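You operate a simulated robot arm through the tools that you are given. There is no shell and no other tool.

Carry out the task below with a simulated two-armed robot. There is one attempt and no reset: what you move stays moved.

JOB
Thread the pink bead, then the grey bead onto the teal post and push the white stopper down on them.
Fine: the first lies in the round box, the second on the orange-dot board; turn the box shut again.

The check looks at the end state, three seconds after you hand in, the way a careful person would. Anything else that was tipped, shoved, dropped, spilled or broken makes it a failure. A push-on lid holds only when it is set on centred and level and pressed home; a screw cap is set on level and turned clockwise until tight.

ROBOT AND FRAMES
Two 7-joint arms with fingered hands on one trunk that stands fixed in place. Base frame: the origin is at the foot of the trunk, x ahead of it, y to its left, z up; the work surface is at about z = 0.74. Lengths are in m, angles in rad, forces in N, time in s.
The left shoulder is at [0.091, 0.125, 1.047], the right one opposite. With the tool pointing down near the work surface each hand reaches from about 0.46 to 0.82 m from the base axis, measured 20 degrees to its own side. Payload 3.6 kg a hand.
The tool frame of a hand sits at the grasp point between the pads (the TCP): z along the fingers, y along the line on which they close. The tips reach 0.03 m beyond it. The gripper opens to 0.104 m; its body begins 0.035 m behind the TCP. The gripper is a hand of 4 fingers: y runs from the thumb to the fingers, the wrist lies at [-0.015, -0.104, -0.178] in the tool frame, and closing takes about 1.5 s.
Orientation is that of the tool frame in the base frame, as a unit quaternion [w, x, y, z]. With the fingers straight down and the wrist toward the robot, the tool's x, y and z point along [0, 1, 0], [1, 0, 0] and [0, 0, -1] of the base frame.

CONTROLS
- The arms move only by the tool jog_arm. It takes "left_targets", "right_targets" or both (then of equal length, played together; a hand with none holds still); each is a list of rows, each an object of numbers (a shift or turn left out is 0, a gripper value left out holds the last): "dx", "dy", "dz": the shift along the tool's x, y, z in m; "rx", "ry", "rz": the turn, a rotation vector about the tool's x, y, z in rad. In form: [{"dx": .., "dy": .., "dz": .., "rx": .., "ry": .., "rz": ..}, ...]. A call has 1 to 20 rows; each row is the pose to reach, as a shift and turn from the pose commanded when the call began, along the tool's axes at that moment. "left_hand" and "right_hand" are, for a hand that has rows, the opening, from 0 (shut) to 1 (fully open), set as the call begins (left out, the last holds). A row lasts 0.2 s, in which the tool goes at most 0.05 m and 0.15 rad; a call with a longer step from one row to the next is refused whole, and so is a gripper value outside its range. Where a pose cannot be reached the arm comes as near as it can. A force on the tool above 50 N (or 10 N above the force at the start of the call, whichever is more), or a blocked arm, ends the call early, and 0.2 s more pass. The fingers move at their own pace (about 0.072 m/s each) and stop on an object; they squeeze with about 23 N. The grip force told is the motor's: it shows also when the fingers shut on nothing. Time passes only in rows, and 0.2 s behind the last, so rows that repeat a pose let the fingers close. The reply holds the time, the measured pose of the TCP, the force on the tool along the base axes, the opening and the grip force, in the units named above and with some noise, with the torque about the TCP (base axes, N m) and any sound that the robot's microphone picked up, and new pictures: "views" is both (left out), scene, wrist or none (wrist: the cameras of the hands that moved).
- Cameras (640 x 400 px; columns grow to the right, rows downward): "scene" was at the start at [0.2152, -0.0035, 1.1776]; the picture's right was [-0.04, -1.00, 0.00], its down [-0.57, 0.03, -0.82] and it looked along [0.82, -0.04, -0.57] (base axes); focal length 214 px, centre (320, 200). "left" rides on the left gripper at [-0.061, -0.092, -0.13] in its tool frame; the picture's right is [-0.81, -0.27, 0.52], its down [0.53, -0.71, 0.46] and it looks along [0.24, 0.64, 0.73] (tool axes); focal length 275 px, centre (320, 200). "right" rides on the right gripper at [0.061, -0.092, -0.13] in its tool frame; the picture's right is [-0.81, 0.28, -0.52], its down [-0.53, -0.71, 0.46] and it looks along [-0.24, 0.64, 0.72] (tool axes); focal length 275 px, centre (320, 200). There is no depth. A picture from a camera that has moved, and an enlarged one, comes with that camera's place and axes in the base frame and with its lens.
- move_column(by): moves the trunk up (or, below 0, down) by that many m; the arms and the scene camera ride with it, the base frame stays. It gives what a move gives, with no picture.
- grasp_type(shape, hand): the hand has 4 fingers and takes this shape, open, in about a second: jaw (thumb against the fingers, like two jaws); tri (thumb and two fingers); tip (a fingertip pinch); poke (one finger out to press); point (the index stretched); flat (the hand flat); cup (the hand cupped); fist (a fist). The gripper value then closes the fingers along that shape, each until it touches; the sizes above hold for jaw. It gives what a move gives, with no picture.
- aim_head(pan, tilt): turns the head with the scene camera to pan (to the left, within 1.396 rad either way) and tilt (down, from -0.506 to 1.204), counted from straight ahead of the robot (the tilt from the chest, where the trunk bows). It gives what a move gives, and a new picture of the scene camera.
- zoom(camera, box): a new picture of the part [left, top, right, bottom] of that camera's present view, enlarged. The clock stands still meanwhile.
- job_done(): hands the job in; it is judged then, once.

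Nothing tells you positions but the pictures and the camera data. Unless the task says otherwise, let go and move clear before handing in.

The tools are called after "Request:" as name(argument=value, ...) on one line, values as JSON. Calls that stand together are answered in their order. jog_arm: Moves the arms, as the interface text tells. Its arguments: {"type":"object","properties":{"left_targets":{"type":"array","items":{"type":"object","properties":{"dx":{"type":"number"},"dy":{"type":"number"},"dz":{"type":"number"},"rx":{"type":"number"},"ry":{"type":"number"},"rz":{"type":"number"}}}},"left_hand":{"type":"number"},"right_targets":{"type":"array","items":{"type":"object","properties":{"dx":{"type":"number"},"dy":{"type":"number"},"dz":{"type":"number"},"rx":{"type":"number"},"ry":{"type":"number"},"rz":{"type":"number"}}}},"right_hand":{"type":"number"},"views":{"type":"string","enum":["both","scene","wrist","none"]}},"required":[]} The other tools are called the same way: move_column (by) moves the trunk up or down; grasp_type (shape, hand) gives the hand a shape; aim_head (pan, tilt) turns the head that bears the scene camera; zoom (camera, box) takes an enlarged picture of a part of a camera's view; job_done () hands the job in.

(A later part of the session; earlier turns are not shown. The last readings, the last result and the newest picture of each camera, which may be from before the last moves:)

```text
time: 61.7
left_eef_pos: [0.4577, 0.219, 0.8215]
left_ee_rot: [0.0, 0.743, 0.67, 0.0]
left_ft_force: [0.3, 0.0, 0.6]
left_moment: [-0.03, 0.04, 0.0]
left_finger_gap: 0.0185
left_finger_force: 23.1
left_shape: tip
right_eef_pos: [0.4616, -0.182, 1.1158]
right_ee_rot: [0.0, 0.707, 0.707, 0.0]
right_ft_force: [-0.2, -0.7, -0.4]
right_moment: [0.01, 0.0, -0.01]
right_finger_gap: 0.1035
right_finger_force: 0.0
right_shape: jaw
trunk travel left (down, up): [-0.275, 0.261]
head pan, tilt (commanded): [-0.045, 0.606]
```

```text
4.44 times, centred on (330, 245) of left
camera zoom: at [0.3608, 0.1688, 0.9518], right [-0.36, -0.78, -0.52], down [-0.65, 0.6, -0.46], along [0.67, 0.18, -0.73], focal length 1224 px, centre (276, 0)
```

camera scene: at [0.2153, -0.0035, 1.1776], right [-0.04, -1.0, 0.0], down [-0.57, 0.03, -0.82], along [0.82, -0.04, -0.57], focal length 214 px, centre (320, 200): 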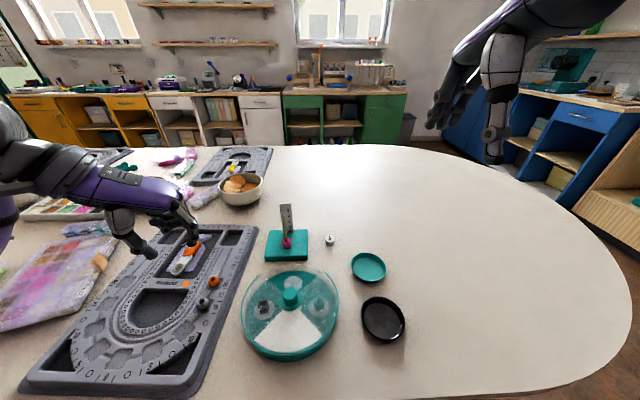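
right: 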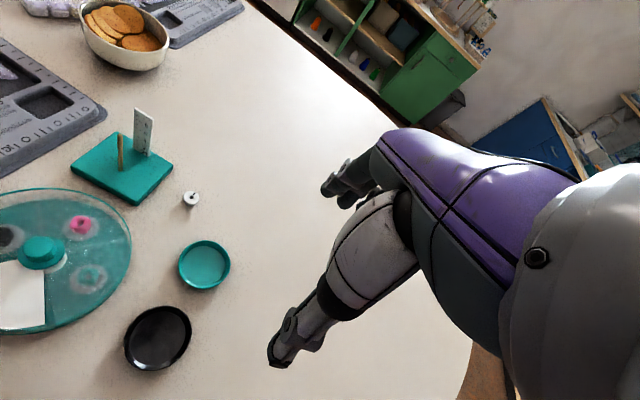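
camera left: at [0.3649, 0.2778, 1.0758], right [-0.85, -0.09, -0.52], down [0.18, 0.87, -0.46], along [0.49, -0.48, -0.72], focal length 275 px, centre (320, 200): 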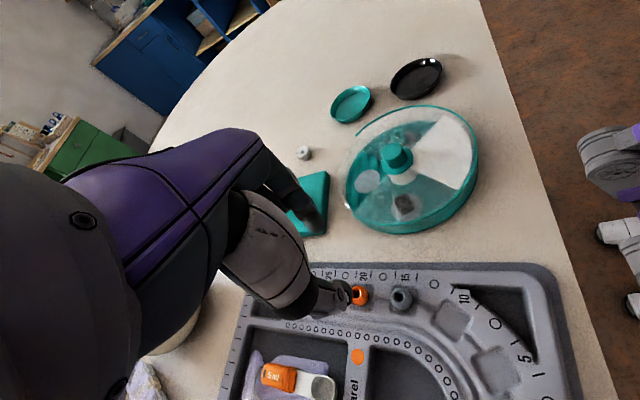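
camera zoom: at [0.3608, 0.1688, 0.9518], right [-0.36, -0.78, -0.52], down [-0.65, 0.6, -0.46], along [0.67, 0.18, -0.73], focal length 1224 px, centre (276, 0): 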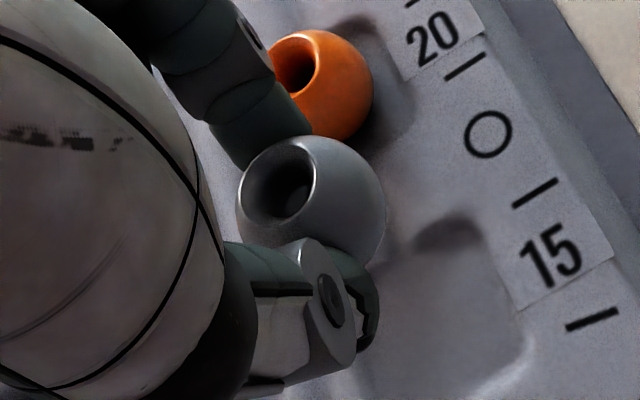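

The grey bead came up cleanly, hole still upright, and the orange bead was not disturbed; the bead sits about 8 mm toward the index from the tool point. I'll lift high and carry it to above the post, turning the wrist back as for the first bead.

Request:
jog_arm(left_targets=[{"dz": -0.035}, {"dz": -0.07}, {"dz": -0.1085}, {"dx": -0.016, "dy": 0.0205, "dz": -0.1085, "rz": 0.13}, {"dx": -0.0325, "dy": 0.041, "dz": -0.1085, "rz": 0.26}, {"dx": -0.049, "dy": 0.0615, "dz": -0.1085, "rz": 0.39}, {"dx": -0.065, "dy": 0.082, "dz": -0.1085, "rz": 0.52}, {"dx": -0.081, "dy": 0.1025, "dz": -0.1085, "rz": 0.65}, {"dx": -0.0975, "dy": 0.123, "dz": -0.1085, "rz": 0.78}, {"dx": -0.114, "dy": 0.1435, "dz": -0.1085, "rz": 0.91}, {"dx": -0.1299, "dy": 0.1641, "dz": -0.1085, "rz": 1.03}, {"dx": -0.1299, "dy": 0.1641, "dz": -0.1085, "rz": 1.03}], views="none")

Request:
zoom(camera="scene", box=[265, 180, 325, 240])

Request:
zoom(camera="left", box=[295, 205, 385, 285])

Request:
zoom(camera="right", box=[90, 90, 170, 170])

```text
time: 64.3
left_eef_pos: [0.6098, 0.0745, 0.9291]
left_ee_rot: [0.0, 0.976, 0.216, 0.0]
left_ft_force: [-1.1, 1.0, 0.0]
left_moment: [-0.01, -0.03, 0.0]
left_finger_gap: 0.0182
left_finger_force: 23.2
left_shape: tip
right_eef_pos: [0.4604, -0.1828, 1.1146]
right_ee_rot: [0.0, 0.707, 0.707, 0.0]
right_ft_force: [0.9, -0.4, -0.2]
right_moment: [-0.03, 0.03, 0.03]
right_finger_gap: 0.1038
right_finger_force: 0.1
right_shape: jaw
trunk travel left (down, up): [-0.275, 0.261]
head pan, tilt (commanded): [-0.045, 0.606]
```

```text
6.67 times, centred on (295, 210) of scene
camera zoom: at [0.2151, -0.0034, 1.1776], right [-0.04, -1.0, 0.0], down [-0.57, 0.03, -0.82], along [0.82, -0.04, -0.57], focal length 1430 px, centre (487, 133)
```

zoom: 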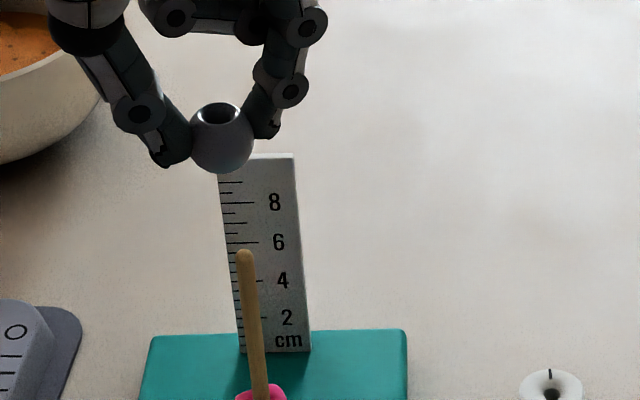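

```text
5.00 times, centred on (340, 245) of left
camera zoom: at [0.5151, 0.1317, 1.0606], right [-0.85, -0.09, -0.52], down [0.18, 0.87, -0.46], along [0.49, -0.48, -0.72], focal length 1376 px, centre (220, -25)
```

zoom: 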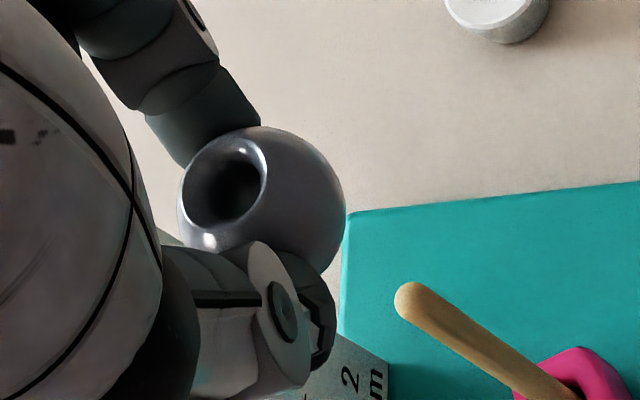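

```text
5.00 times, centred on (130, 130) of right
camera zoom: at [0.3686, -0.1191, 1.2467], right [0.27, -0.81, 0.52], down [-0.71, -0.53, -0.46], along [0.64, -0.24, -0.72], focal length 1376 px, centre (1270, 550)
```

zoom: 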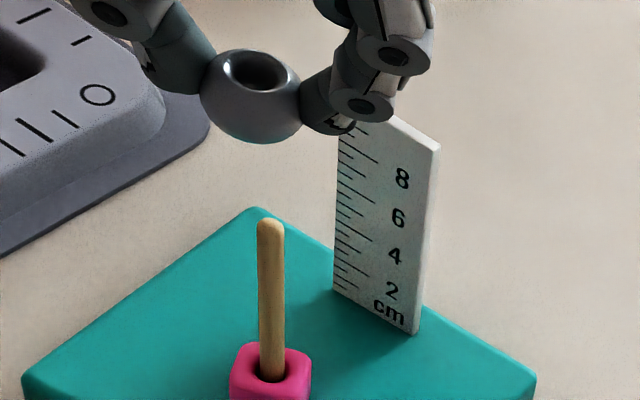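

The bead hangs level. Measured against the post line it is off by about 3 mm in x and 2 mm in y; I'll correct, come down to just above the tip and re-measure.

Request:
jog_arm(left_targets=[{"dx": 0.0021, "dy": 0.0033, "dz": 0.008}, {"dx": 0.0021, "dy": 0.0033, "dz": 0.018}, {"dx": 0.0021, "dy": 0.0033, "dz": 0.026}, {"dx": 0.0021, "dy": 0.0033, "dz": 0.03}, {"dx": 0.0021, "dy": 0.0033, "dz": 0.03}], views="none")

Request:
zoom(camera="scene", box=[276, 190, 306, 225])

Request:
zoom(camera="left", box=[295, 215, 385, 285])

Request:
zoom(camera="right", box=[105, 100, 165, 145])

```text
time: 65.5
left_eef_pos: [0.6132, 0.0723, 0.8994]
left_ee_rot: [0.0, 0.976, 0.218, 0.0]
left_ft_force: [0.2, 0.2, -0.3]
left_moment: [0.0, -0.02, -0.02]
left_finger_gap: 0.0185
left_finger_force: 23.2
left_shape: tip
right_eef_pos: [0.4614, -0.1811, 1.1147]
right_ee_rot: [0.001, 0.707, 0.707, 0.0]
right_ft_force: [0.2, -0.6, -0.6]
right_moment: [0.02, -0.01, 0.02]
right_finger_gap: 0.1039
right_finger_force: 0.1
right_shape: jaw
trunk travel left (down, up): [-0.275, 0.261]
head pan, tilt (commanded): [-0.045, 0.606]
```

```text
11.43 times, centred on (291, 208) of scene
camera zoom: at [0.2152, -0.0035, 1.1776], right [-0.04, -1.0, 0.0], down [-0.57, 0.03, -0.82], along [0.82, -0.04, -0.57], focal length 2451 px, centre (651, 114)
```

zoom: 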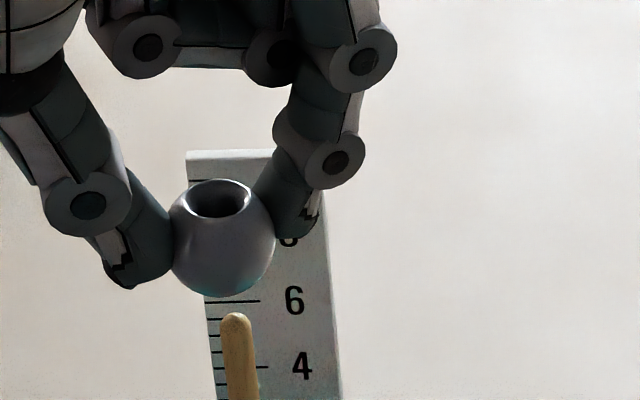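

```text
5.71 times, centred on (340, 250) of left
camera zoom: at [0.5174, 0.1299, 1.0302], right [-0.85, -0.09, -0.52], down [0.18, 0.87, -0.46], along [0.49, -0.48, -0.72], focal length 1573 px, centre (206, -86)
```

zoom: 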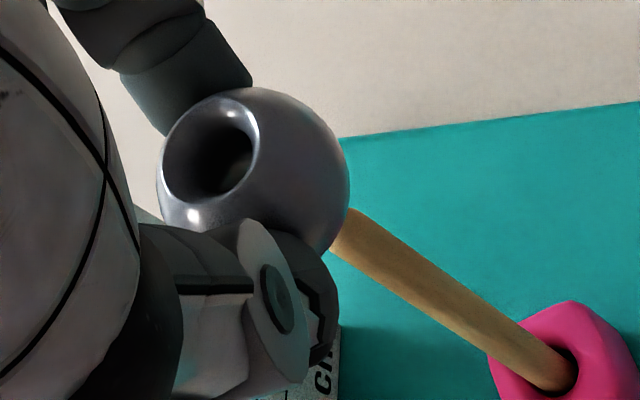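

```text
8.89 times, centred on (135, 122) of right
camera zoom: at [0.3687, -0.1192, 1.2466], right [0.28, -0.81, 0.52], down [-0.71, -0.53, -0.46], along [0.64, -0.24, -0.72], focal length 2447 px, centre (1964, 889)
```

zoom: 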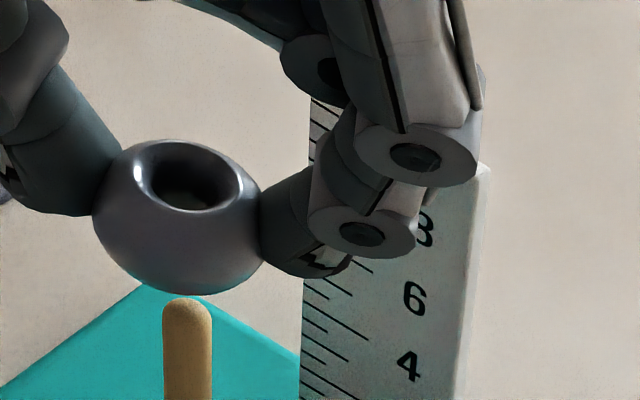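

Nearly lined up. The bead may be tilted a little, so I'll zoom harder to check its hole axis before threading.

Request:
zoom(camera="right", box=[110, 110, 140, 140])

Request:
zoom(camera="scene", box=[282, 202, 302, 222])

Request:
zoom(camera="left", box=[310, 225, 360, 265])

```text
13.33 times, centred on (125, 125) of right
camera zoom: at [0.3687, -0.1192, 1.2466], right [0.28, -0.81, 0.52], down [-0.71, -0.53, -0.46], along [0.64, -0.24, -0.72], focal length 3670 px, centre (2920, 1200)
```

zoom: 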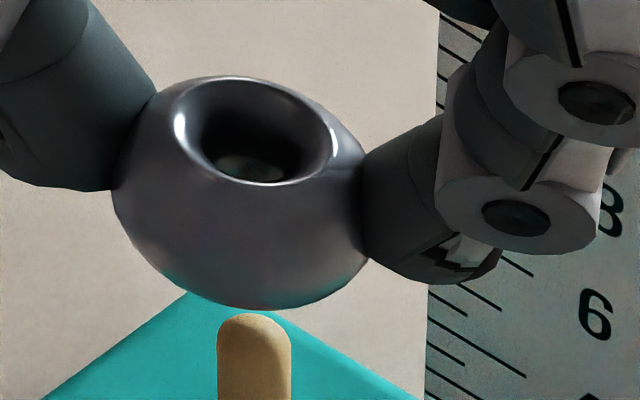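

```text
16.00 times, centred on (292, 212) of scene
camera zoom: at [0.2152, -0.0035, 1.1776], right [-0.04, -1.0, 0.0], down [-0.57, 0.03, -0.82], along [0.82, -0.04, -0.57], focal length 3432 px, centre (768, 8)
```

zoom: 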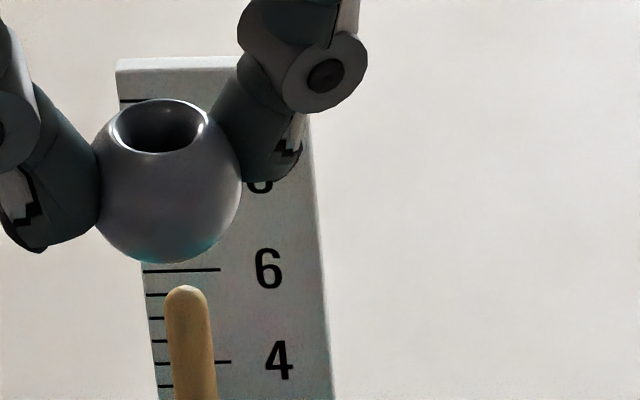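

```text
10.00 times, centred on (335, 245) of left
camera zoom: at [0.5174, 0.1299, 1.0302], right [-0.85, -0.09, -0.52], down [0.18, 0.87, -0.46], along [0.49, -0.48, -0.72], focal length 2753 px, centre (170, -250)
```

zoom: 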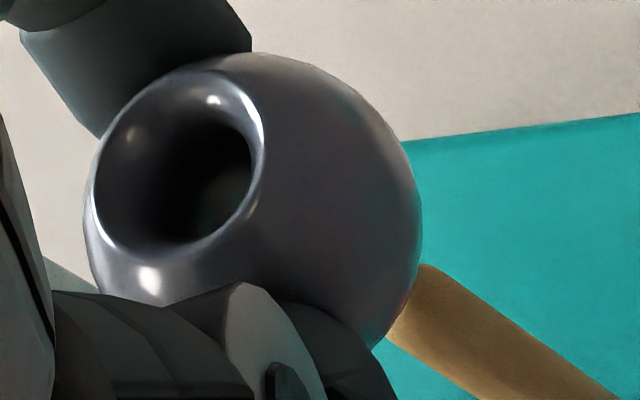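

Through the hole I can see the teal base, and the bead's axis is over the post within about half a millimetre with wide hole bevels to guide it. Lowering in small steps.

Request:
jog_arm(left_targets=[{"dy": 0.0005, "dz": 0.004}, {"dy": 0.0005, "dz": 0.008}, {"dy": 0.0005, "dz": 0.012}, {"dy": 0.0005, "dz": 0.012}], views="none")

Request:
jog_arm(left_targets=[{"dz": 0.003}, {"dz": 0.006}, {"dz": 0.006}], views="none")

Request:
zoom(camera="right", box=[105, 110, 145, 150])

Request:
zoom(camera="scene", box=[277, 200, 307, 230])

Request:
zoom(camera="left", box=[310, 225, 360, 265])

```text
time: 66.5
left_eef_pos: [0.6124, 0.0719, 0.8866]
left_ee_rot: [0.0, 0.976, 0.218, 0.0]
left_ft_force: [-0.5, -0.3, -0.4]
left_moment: [0.0, -0.01, -0.04]
left_finger_gap: 0.0183
left_finger_force: 22.7
left_shape: tip
right_eef_pos: [0.4601, -0.1821, 1.114]
right_ee_rot: [0.0, 0.708, 0.707, -0.001]
right_ft_force: [0.1, -0.8, 0.1]
right_moment: [-0.01, 0.0, -0.04]
right_finger_gap: 0.1037
right_finger_force: 0.0
right_shape: jaw
trunk travel left (down, up): [-0.275, 0.261]
head pan, tilt (commanded): [-0.045, 0.606]
```

```text
time: 67.3
left_eef_pos: [0.6123, 0.072, 0.8804]
left_ee_rot: [0.0, 0.976, 0.218, -0.001]
left_ft_force: [0.2, -0.4, -0.5]
left_moment: [0.0, 0.02, 0.02]
left_finger_gap: 0.0183
left_finger_force: 22.7
left_shape: tip
right_eef_pos: [0.4604, -0.1824, 1.1135]
right_ee_rot: [-0.001, 0.707, 0.707, 0.0]
right_ft_force: [0.2, -0.2, -0.3]
right_moment: [0.01, -0.03, -0.02]
right_finger_gap: 0.1036
right_finger_force: 0.0
right_shape: jaw
trunk travel left (down, up): [-0.275, 0.261]
head pan, tilt (commanded): [-0.045, 0.606]
```

```text
10.00 times, centred on (125, 130) of right
camera zoom: at [0.3687, -0.1192, 1.2466], right [0.28, -0.81, 0.52], down [-0.71, -0.53, -0.46], along [0.64, -0.24, -0.72], focal length 2753 px, centre (2270, 900)
```

zoom: 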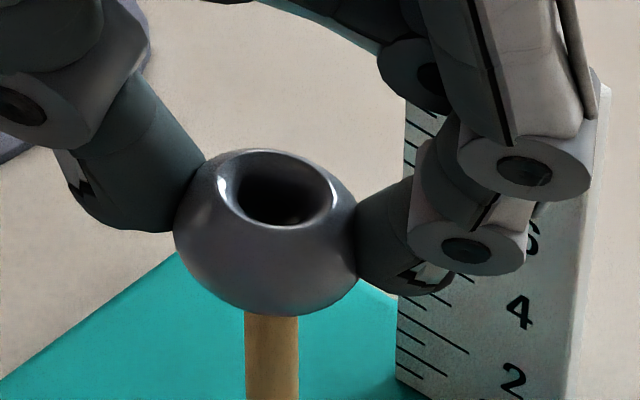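

```text
13.33 times, centred on (292, 215) of scene
camera zoom: at [0.2152, -0.0035, 1.1776], right [-0.04, -1.0, 0.0], down [-0.57, 0.03, -0.82], along [0.82, -0.04, -0.57], focal length 2860 px, centre (693, 0)
```

zoom: 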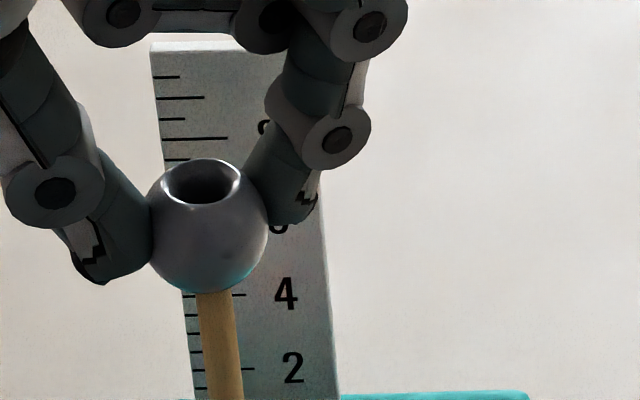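

```text
10.00 times, centred on (335, 245) of left
camera zoom: at [0.5171, 0.1291, 1.0121], right [-0.85, -0.09, -0.52], down [0.18, 0.87, -0.46], along [0.49, -0.48, -0.72], focal length 2753 px, centre (170, -250)
```

zoom: 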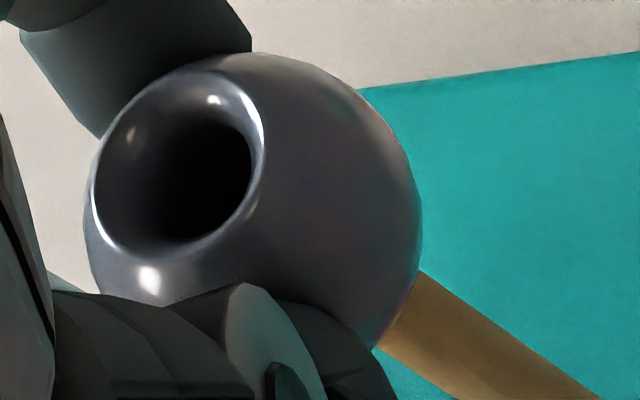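

No contact; the post should be entering the bead. Continuing down.

Request:
jog_arm(left_targets=[{"dz": 0.004}, {"dz": 0.008}, {"dz": 0.01}, {"dz": 0.01}], views="none")

Request:
zoom(camera="right", box=[105, 110, 145, 150])

Request:
zoom(camera="scene", box=[277, 200, 307, 230])

Request:
zoom(camera="left", box=[310, 225, 360, 265])

```text
time: 68.3
left_eef_pos: [0.6126, 0.0707, 0.8706]
left_ee_rot: [0.0, 0.976, 0.217, -0.001]
left_ft_force: [-0.6, 0.1, 0.8]
left_moment: [-0.04, 0.02, 0.0]
left_finger_gap: 0.0181
left_finger_force: 22.5
left_shape: tip
right_eef_pos: [0.46, -0.182, 1.1158]
right_ee_rot: [0.0, 0.707, 0.707, 0.0]
right_ft_force: [0.0, 0.4, 0.4]
right_moment: [-0.01, -0.03, 0.02]
right_finger_gap: 0.1036
right_finger_force: 0.2
right_shape: jaw
trunk travel left (down, up): [-0.275, 0.261]
head pan, tilt (commanded): [-0.045, 0.606]
```

```text
10.00 times, centred on (125, 130) of right
camera zoom: at [0.3687, -0.1192, 1.2466], right [0.27, -0.81, 0.52], down [-0.71, -0.53, -0.46], along [0.64, -0.24, -0.72], focal length 2753 px, centre (2270, 900)
```

zoom: 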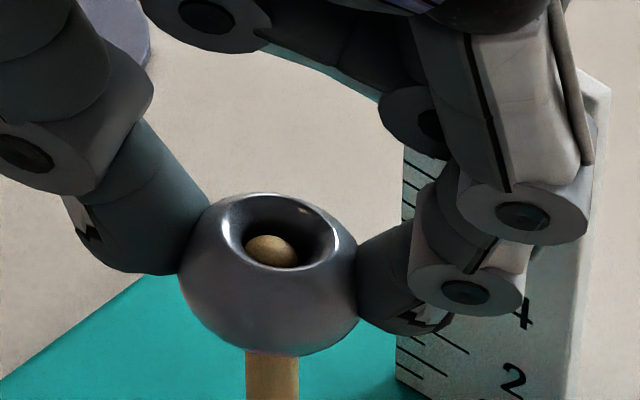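

```text
13.33 times, centred on (292, 215) of scene
camera zoom: at [0.2151, -0.0035, 1.1776], right [-0.04, -1.0, 0.0], down [-0.57, 0.03, -0.82], along [0.82, -0.04, -0.57], focal length 2860 px, centre (693, 0)
```

zoom: 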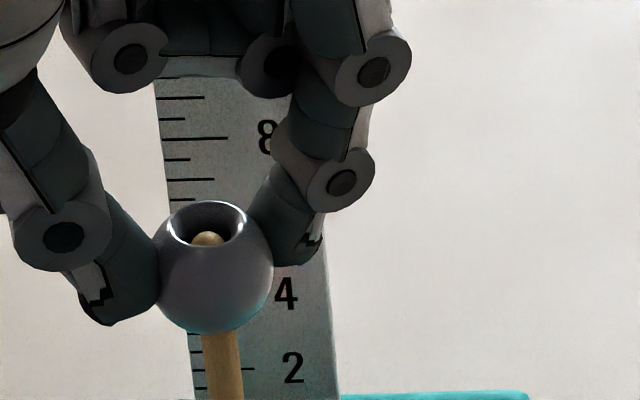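

```text
10.00 times, centred on (335, 245) of left
camera zoom: at [0.5175, 0.129, 1.0022], right [-0.85, -0.09, -0.52], down [0.18, 0.87, -0.46], along [0.49, -0.48, -0.72], focal length 2753 px, centre (170, -250)
```

zoom: 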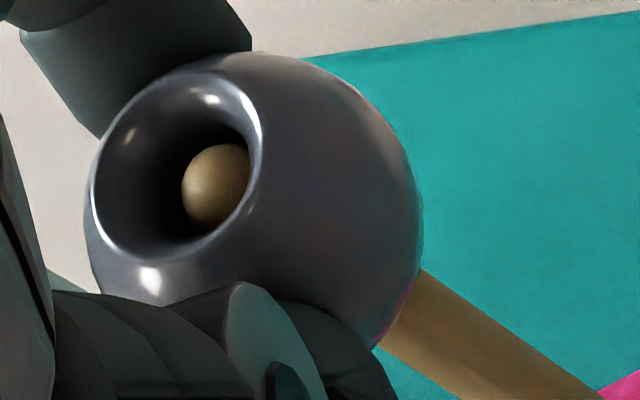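

The post tip shows inside the grey bead's hole from all three cameras, with no side load. Lowering further, then releasing so it slides down.

Request:
jog_arm(left_targets=[{"dz": 0.004}, {"dz": 0.008}, {"dz": 0.012}, {"dz": 0.015}, {"dz": 0.015}], views="none")

Request:
jog_arm(left_targets=[{}, {}, {}, {}], left_hand=0.42, views="none")

Request:
zoom(camera="right", box=[90, 100, 180, 180])

Request:
zoom(camera="scene", box=[260, 200, 330, 260])

```text
time: 69.5
left_eef_pos: [0.6125, 0.0711, 0.8556]
left_ee_rot: [0.0, 0.976, 0.217, 0.0]
left_ft_force: [-0.5, -0.4, 0.1]
left_moment: [0.01, 0.01, -0.01]
left_finger_gap: 0.0184
left_finger_force: 23.0
left_shape: tip
right_eef_pos: [0.4603, -0.1826, 1.1153]
right_ee_rot: [0.0, 0.707, 0.707, 0.001]
right_ft_force: [0.4, -0.9, 0.1]
right_moment: [0.0, 0.02, 0.0]
right_finger_gap: 0.1037
right_finger_force: 0.0
right_shape: jaw
trunk travel left (down, up): [-0.275, 0.261]
head pan, tilt (commanded): [-0.045, 0.606]
```

```text
time: 70.5
left_eef_pos: [0.6121, 0.0718, 0.8569]
left_ee_rot: [0.0, 0.976, 0.218, -0.001]
left_ft_force: [-0.3, -0.1, -0.1]
left_moment: [0.01, -0.01, -0.02]
left_finger_gap: 0.0432
left_finger_force: 0.1
left_shape: tip
right_eef_pos: [0.461, -0.1801, 1.1145]
right_ee_rot: [0.0, 0.707, 0.708, 0.001]
right_ft_force: [0.4, -0.9, 0.5]
right_moment: [-0.03, 0.0, -0.01]
right_finger_gap: 0.1038
right_finger_force: 0.0
right_shape: jaw
trunk travel left (down, up): [-0.275, 0.261]
head pan, tilt (commanded): [-0.045, 0.606]
```

```text
5.00 times, centred on (135, 140) of right
camera zoom: at [0.3687, -0.1192, 1.2466], right [0.28, -0.81, 0.52], down [-0.71, -0.53, -0.46], along [0.64, -0.24, -0.72], focal length 1376 px, centre (1245, 500)
```

zoom: 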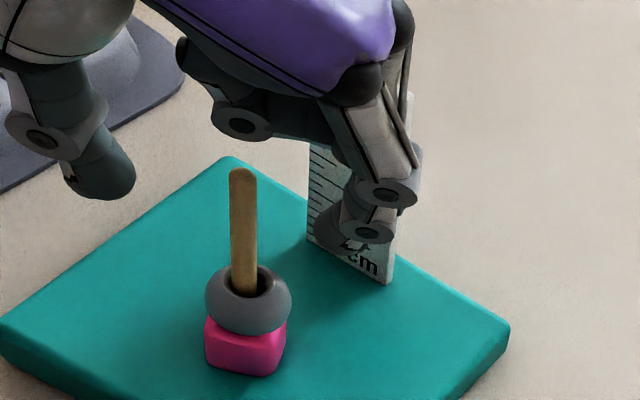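

```text
6.67 times, centred on (295, 230) of scene
camera zoom: at [0.2152, -0.0035, 1.1776], right [-0.04, -1.0, 0.0], down [-0.57, 0.03, -0.82], along [0.82, -0.04, -0.57], focal length 1430 px, centre (487, 0)
```

zoom: 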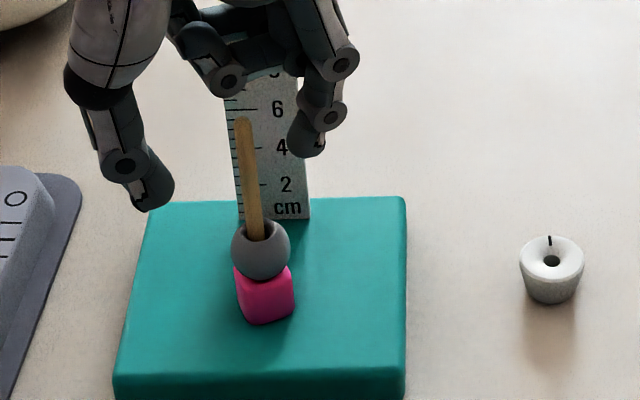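

Both beads are on the post, grey resting on pink. I'll rise clear, change to the tri shape (no curled finger over the axis) and go look at the white stopper near [0.632, -0.048].

Request:
jog_arm(left_targets=[{"dz": -0.03}, {"dz": -0.06}, {"dz": -0.09}, {"dx": -0.008, "dy": 0.029, "dz": -0.09, "rz": 0.11}, {"dx": -0.016, "dy": 0.058, "dz": -0.09, "rz": 0.22}, {"dx": -0.024, "dy": 0.087, "dz": -0.09, "rz": 0.33}, {"dx": -0.0321, "dy": 0.1167, "dz": -0.09, "rz": 0.44}, {"dx": -0.0321, "dy": 0.1167, "dz": -0.09, "rz": 0.44}], views="none")

Request:
grasp_type(shape="tri", hand="left")

Request:
zoom(camera="scene", box=[250, 150, 410, 270])

Request:
zoom(camera="left", box=[240, 180, 400, 320])

Request:
zoom(camera="right", box=[100, 80, 260, 240])

```text
time: 72.3
left_eef_pos: [0.6342, -0.0479, 0.9457]
left_ee_rot: [0.0, 1.0, -0.002, 0.001]
left_ft_force: [-0.2, -0.5, -0.3]
left_moment: [0.0, 0.03, 0.03]
left_finger_gap: 0.0437
left_finger_force: 0.1
left_shape: tip
right_eef_pos: [0.4615, -0.1822, 1.1148]
right_ee_rot: [-0.001, 0.707, 0.707, 0.0]
right_ft_force: [0.2, 0.3, 0.2]
right_moment: [0.01, -0.01, -0.02]
right_finger_gap: 0.1035
right_finger_force: 0.1
right_shape: jaw
trunk travel left (down, up): [-0.275, 0.261]
head pan, tilt (commanded): [-0.045, 0.606]
```

```text
time: 73.2
left_eef_pos: [0.6331, -0.0484, 0.9458]
left_ee_rot: [0.0, 1.0, 0.0, 0.0]
left_ft_force: [-0.2, 0.0, -0.1]
left_moment: [-0.02, 0.0, 0.01]
left_finger_gap: 0.1037
left_finger_force: 0.0
left_shape: tri
right_eef_pos: [0.4602, -0.1822, 1.1145]
right_ee_rot: [0.0, 0.707, 0.707, -0.001]
right_ft_force: [-0.3, 0.0, -0.5]
right_moment: [0.0, -0.03, 0.02]
right_finger_gap: 0.1037
right_finger_force: 0.0
right_shape: jaw
trunk travel left (down, up): [-0.275, 0.261]
head pan, tilt (commanded): [-0.045, 0.606]
```

```text
3.33 times, centred on (330, 210) of scene
camera zoom: at [0.2152, -0.0035, 1.1776], right [-0.04, -1.0, 0.0], down [-0.57, 0.03, -0.82], along [0.82, -0.04, -0.57], focal length 715 px, centre (287, 167)
```

zoom: 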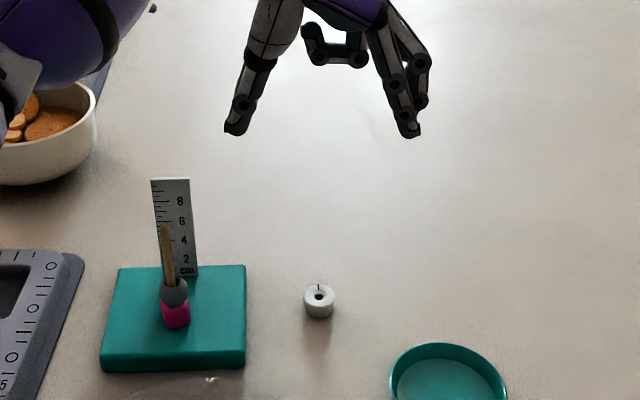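

```text
2.86 times, centred on (320, 250) of left
camera zoom: at [0.5717, 0.0445, 1.076], right [-0.81, 0.28, -0.52], down [0.53, 0.71, -0.46], along [0.24, -0.65, -0.72], focal length 786 px, centre (320, 57)
```

zoom: 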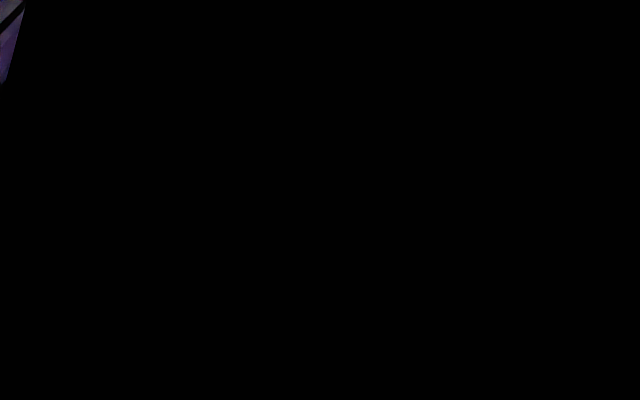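

```text
2.50 times, centred on (180, 160) of right
camera zoom: at [0.3687, -0.1192, 1.2466], right [0.28, -0.81, 0.52], down [-0.71, -0.53, -0.46], along [0.64, -0.24, -0.72], focal length 688 px, centre (670, 300)
```

zoom: 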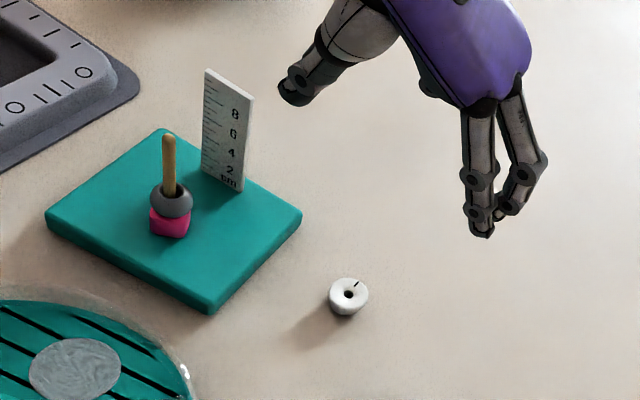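

Both the post stack and stopper look fine; the wrist camera is blocked by the forearm here, so I'll rely on the scene and right cameras. Narrowing the fingers and descending above the stopper.

Request:
jog_arm(left_targets=[{"dz": 0.035}, {"dz": 0.07}, {"dz": 0.1}, {"dz": 0.125}, {"dz": 0.135}, {"dz": 0.135}], left_hand=0.45, views="none")

Request:
zoom(camera="scene", box=[290, 190, 370, 260])

Request:
zoom(camera="right", box=[140, 140, 240, 230])

```text
time: 74.6
left_eef_pos: [0.6325, -0.0477, 0.8111]
left_ee_rot: [0.0, 1.0, -0.001, -0.001]
left_ft_force: [0.3, 0.0, -0.3]
left_moment: [0.0, 0.02, -0.03]
left_finger_gap: 0.0471
left_finger_force: 0.1
left_shape: tri
right_eef_pos: [0.4608, -0.1832, 1.1148]
right_ee_rot: [0.0, 0.707, 0.707, 0.0]
right_ft_force: [0.1, -0.2, -0.7]
right_moment: [0.03, 0.03, 0.05]
right_finger_gap: 0.1039
right_finger_force: 0.1
right_shape: jaw
trunk travel left (down, up): [-0.275, 0.261]
head pan, tilt (commanded): [-0.045, 0.606]
```

```text
5.71 times, centred on (330, 225) of scene
camera zoom: at [0.2152, -0.0035, 1.1776], right [-0.04, -1.0, 0.0], down [-0.57, 0.03, -0.82], along [0.82, -0.04, -0.57], focal length 1226 px, centre (263, 57)
```

zoom: 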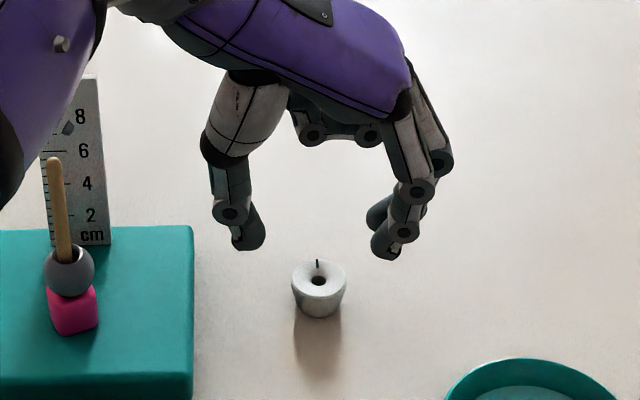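

```text
4.44 times, centred on (190, 185) of right
camera zoom: at [0.3687, -0.1192, 1.2466], right [0.27, -0.81, 0.52], down [-0.71, -0.53, -0.46], along [0.64, -0.24, -0.72], focal length 1224 px, centre (898, 267)
```

zoom: 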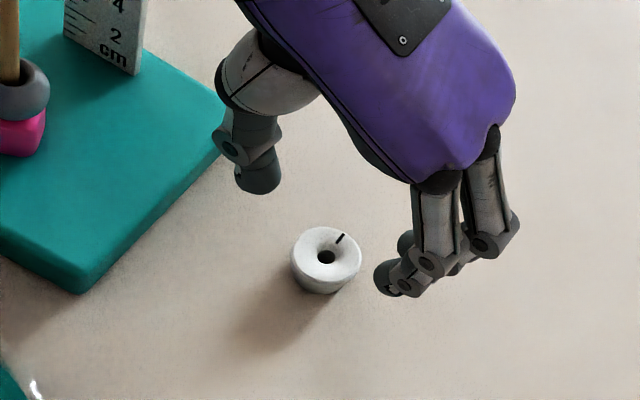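

The wrist hovers right over the post stand in this pose, which I don't like. I'll swing the wrist toward the robot by about 45° for clearance before going down on the stopper.

Request:
jog_arm(left_targets=[{"rz": -0.13}, {"rz": -0.26}, {"rz": -0.39}, {"rz": -0.52}, {"rz": -0.65}, {"rz": -0.78}, {"rz": -0.78}], views="none")

Request:
zoom(camera="scene", box=[280, 180, 380, 260])

Request:
zoom(camera="right", box=[140, 140, 240, 230])

Request:
zoom(camera="left", box=[240, 160, 420, 320])

```text
time: 76.2
left_eef_pos: [0.6326, -0.0476, 0.8107]
left_ee_rot: [0.0, 0.925, 0.381, 0.0]
left_ft_force: [-0.2, 0.8, -0.9]
left_moment: [0.0, -0.01, -0.03]
left_finger_gap: 0.047
left_finger_force: 0.0
left_shape: tri
right_eef_pos: [0.4604, -0.1827, 1.1142]
right_ee_rot: [0.0, 0.707, 0.707, 0.0]
right_ft_force: [-0.2, -0.2, -0.5]
right_moment: [-0.02, 0.0, 0.01]
right_finger_gap: 0.1036
right_finger_force: 0.1
right_shape: jaw
trunk travel left (down, up): [-0.275, 0.261]
head pan, tilt (commanded): [-0.045, 0.606]
```

```text
5.00 times, centred on (330, 220) of scene
camera zoom: at [0.2152, -0.0035, 1.1776], right [-0.04, -1.0, 0.0], down [-0.57, 0.03, -0.82], along [0.82, -0.04, -0.57], focal length 1072 px, centre (270, 100)
```

zoom: 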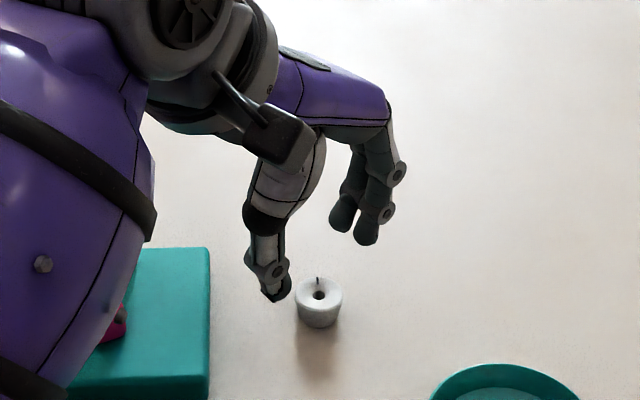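

```text
4.44 times, centred on (190, 185) of right
camera zoom: at [0.3687, -0.1192, 1.2466], right [0.28, -0.81, 0.52], down [-0.71, -0.53, -0.46], along [0.64, -0.24, -0.72], focal length 1224 px, centre (898, 267)
```

zoom: 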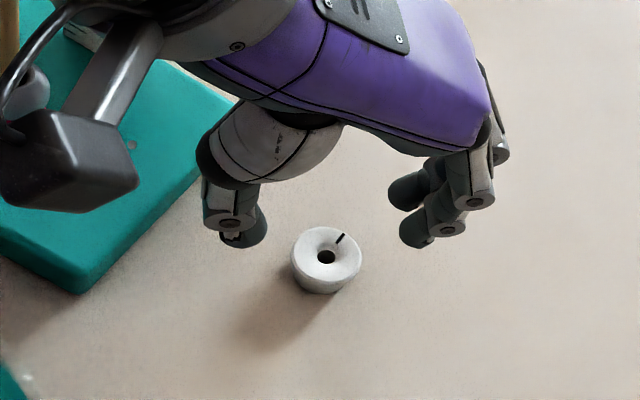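

```text
2.50 times, centred on (330, 240) of left
camera zoom: at [0.524, -0.025, 0.9424], right [-0.77, -0.37, -0.52], down [-0.12, 0.88, -0.46], along [0.63, -0.29, -0.72], focal length 688 px, centre (295, 100)
```

zoom: 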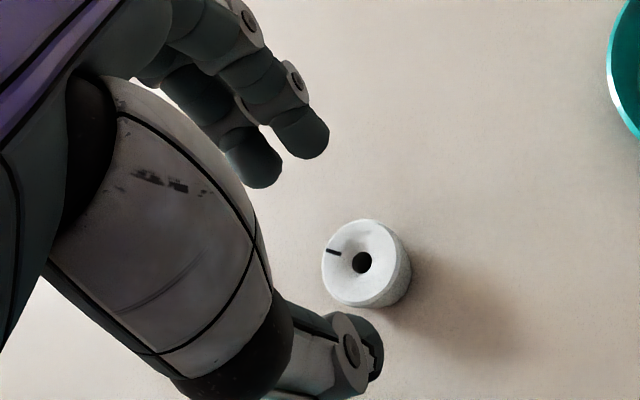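

Good view again. The stopper is about 3 mm toward the finger side of centre; I'll correct that and go down around it with tips about 6 mm above the table.

Request:
jog_arm(left_targets=[{"dy": 0.003, "dz": 0.01}, {"dy": 0.003, "dz": 0.022}, {"dy": 0.003, "dz": 0.032}, {"dy": 0.003, "dz": 0.035}, {"dy": 0.003, "dz": 0.035}], views="none")

Request:
zoom(camera="scene", box=[300, 210, 360, 260])

Request:
zoom(camera="right", box=[160, 160, 230, 230])

Request:
zoom(camera="left", box=[270, 180, 390, 290])

```text
time: 77.4
left_eef_pos: [0.6352, -0.0498, 0.775]
left_ee_rot: [0.0, 0.925, 0.379, -0.001]
left_ft_force: [1.6, -0.2, 0.7]
left_moment: [-0.04, -0.01, 0.02]
left_finger_gap: 0.0474
left_finger_force: 0.0
left_shape: tri
right_eef_pos: [0.4607, -0.182, 1.1154]
right_ee_rot: [0.001, 0.707, 0.707, 0.0]
right_ft_force: [-0.2, -0.2, -0.6]
right_moment: [-0.04, 0.01, -0.01]
right_finger_gap: 0.1037
right_finger_force: 0.1
right_shape: jaw
trunk travel left (down, up): [-0.275, 0.261]
head pan, tilt (commanded): [-0.045, 0.606]
```

```text
8.00 times, centred on (330, 235) of scene
camera zoom: at [0.2152, -0.0035, 1.1776], right [-0.04, -1.0, 0.0], down [-0.57, 0.03, -0.82], along [0.82, -0.04, -0.57], focal length 1716 px, centre (240, -80)
```

zoom: 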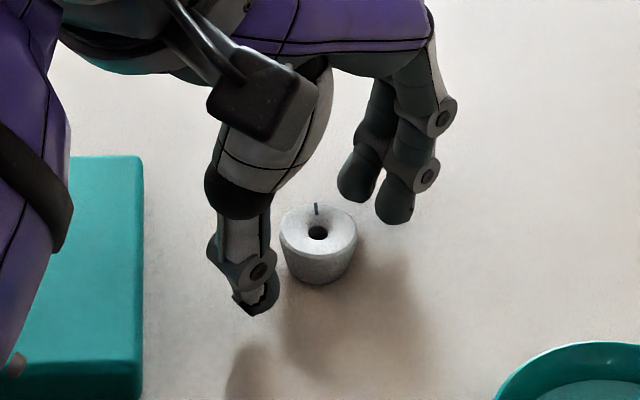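

```text
5.71 times, centred on (195, 195) of right
camera zoom: at [0.3687, -0.1192, 1.2466], right [0.28, -0.81, 0.52], down [-0.71, -0.53, -0.46], along [0.64, -0.24, -0.72], focal length 1573 px, centre (1034, 229)
```

zoom: 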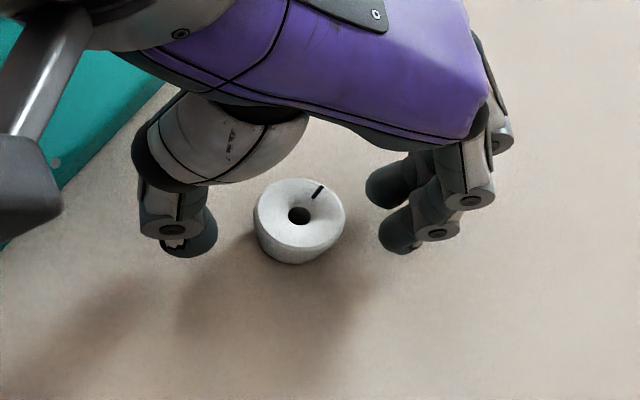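

```text
3.64 times, centred on (330, 235) of left
camera zoom: at [0.526, -0.0272, 0.907], right [-0.77, -0.37, -0.52], down [-0.12, 0.88, -0.46], along [0.63, -0.29, -0.73], focal length 1001 px, centre (284, 73)
```

zoom: 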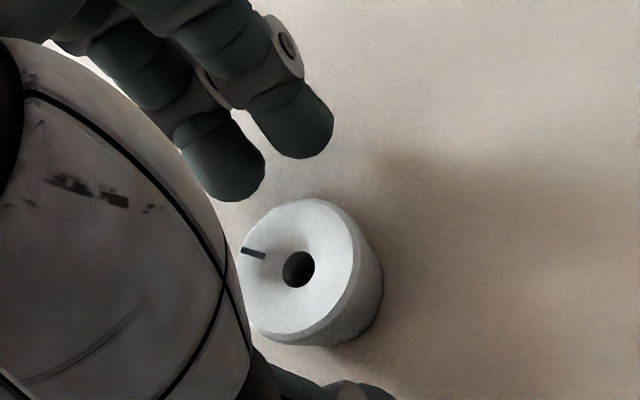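

The stopper is centred between thumb and the two fingers. Closing.

Request:
jog_arm(left_targets=[{}, {}, {}, {}, {}, {}], left_hand=0, views="none")

Request:
zoom(camera="scene", box=[300, 210, 360, 260])

Request:
zoom(camera="left", box=[270, 180, 390, 290])

Request:
zoom(camera="right", box=[160, 160, 230, 230])

```text
time: 78.8
left_eef_pos: [0.6345, -0.0503, 0.7751]
left_ee_rot: [0.0, 0.925, 0.38, 0.0]
left_ft_force: [0.2, 0.2, -1.0]
left_moment: [-0.02, 0.0, 0.01]
left_finger_gap: 0.0192
left_finger_force: 23.1
left_shape: tri
right_eef_pos: [0.4602, -0.1814, 1.1155]
right_ee_rot: [0.0, 0.707, 0.707, 0.0]
right_ft_force: [-0.9, -0.5, -0.5]
right_moment: [0.04, 0.0, -0.03]
right_finger_gap: 0.104
right_finger_force: 0.1
right_shape: jaw
trunk travel left (down, up): [-0.275, 0.261]
head pan, tilt (commanded): [-0.045, 0.606]
```

```text
8.00 times, centred on (330, 235) of scene
camera zoom: at [0.2152, -0.0035, 1.1776], right [-0.04, -1.0, 0.0], down [-0.57, 0.03, -0.82], along [0.82, -0.04, -0.57], focal length 1716 px, centre (240, -80)
```

zoom: 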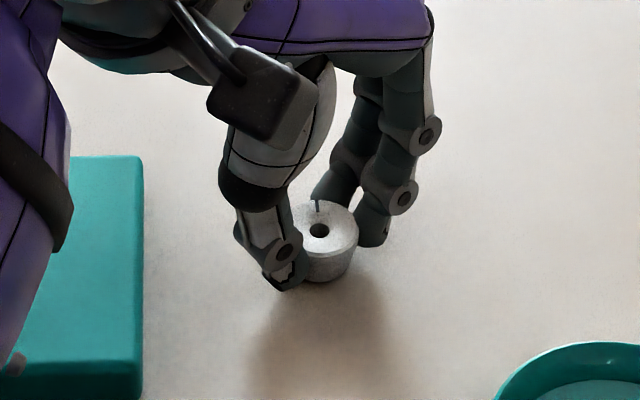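

```text
3.64 times, centred on (330, 235) of left
camera zoom: at [0.526, -0.0272, 0.9073], right [-0.77, -0.37, -0.52], down [-0.12, 0.88, -0.46], along [0.63, -0.29, -0.72], focal length 1001 px, centre (284, 73)
```

zoom: 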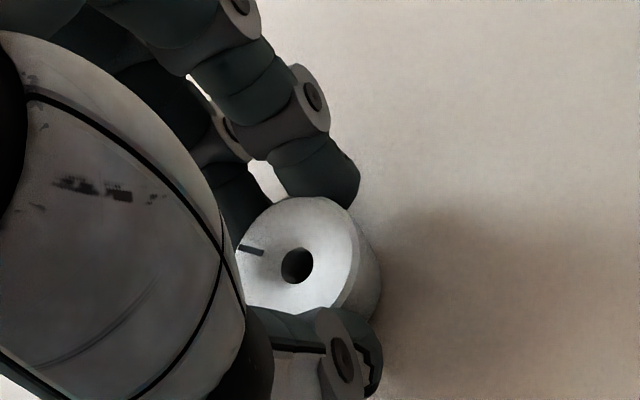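

```text
5.71 times, centred on (195, 195) of right
camera zoom: at [0.3687, -0.1192, 1.2466], right [0.28, -0.81, 0.52], down [-0.71, -0.53, -0.46], along [0.64, -0.24, -0.72], focal length 1573 px, centre (1034, 229)
```

zoom: 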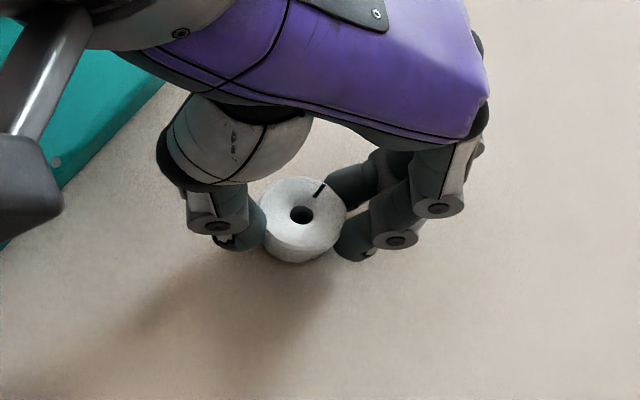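

A firm three-point grip on the stopper. Lifting it straight up.

Request:
jog_arm(left_targets=[{"dz": -0.01}, {"dz": -0.03}, {"dz": -0.06}, {"dz": -0.09}, {"dz": -0.12}, {"dz": -0.15}, {"dz": -0.165}, {"dz": -0.165}], views="none")

Request:
zoom(camera="scene", box=[300, 150, 360, 210])

Request:
zoom(camera="left", box=[270, 180, 390, 290])

Request:
zoom(camera="right", box=[160, 80, 260, 180])

```text
time: 80.6
left_eef_pos: [0.6346, -0.0502, 0.9396]
left_ee_rot: [0.0, 0.925, 0.379, -0.001]
left_ft_force: [0.2, -0.3, -0.6]
left_moment: [-0.03, 0.0, 0.01]
left_finger_gap: 0.0193
left_finger_force: 23.7
left_shape: tri
right_eef_pos: [0.4616, -0.1816, 1.1148]
right_ee_rot: [0.001, 0.707, 0.708, -0.001]
right_ft_force: [0.0, -0.4, 0.8]
right_moment: [0.0, 0.0, 0.03]
right_finger_gap: 0.1037
right_finger_force: 0.2
right_shape: jaw
trunk travel left (down, up): [-0.275, 0.261]
head pan, tilt (commanded): [-0.045, 0.606]
```

```text
6.67 times, centred on (330, 180) of scene
camera zoom: at [0.2152, -0.0035, 1.1776], right [-0.04, -1.0, 0.0], down [-0.57, 0.03, -0.82], along [0.82, -0.04, -0.57], focal length 1430 px, centre (253, 333)
```

zoom: 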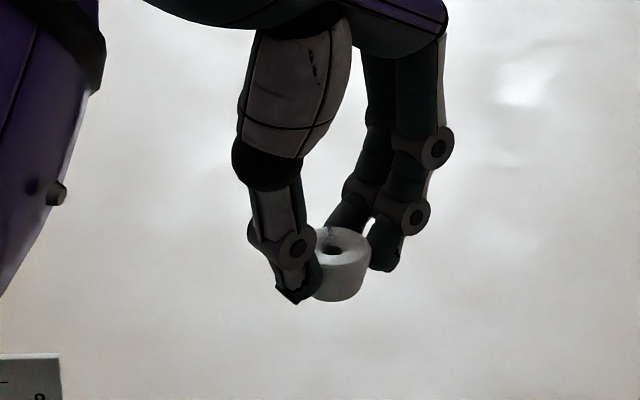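

```text
3.64 times, centred on (330, 235) of left
camera zoom: at [0.5262, -0.0273, 1.0719], right [-0.77, -0.37, -0.52], down [-0.12, 0.88, -0.46], along [0.63, -0.29, -0.73], focal length 1001 px, centre (284, 73)
```

zoom: 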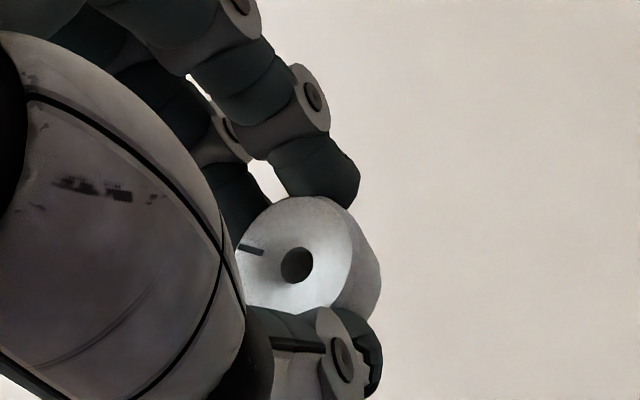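

```text
4.00 times, centred on (210, 130) of right
camera zoom: at [0.3688, -0.1192, 1.2466], right [0.28, -0.81, 0.52], down [-0.71, -0.53, -0.46], along [0.64, -0.24, -0.72], focal length 1101 px, centre (760, 480)
```

zoom: 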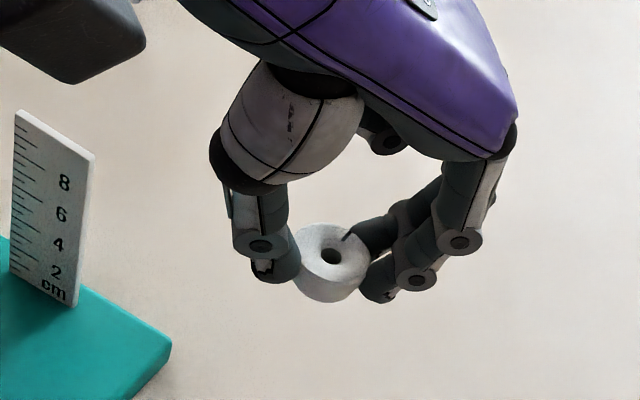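

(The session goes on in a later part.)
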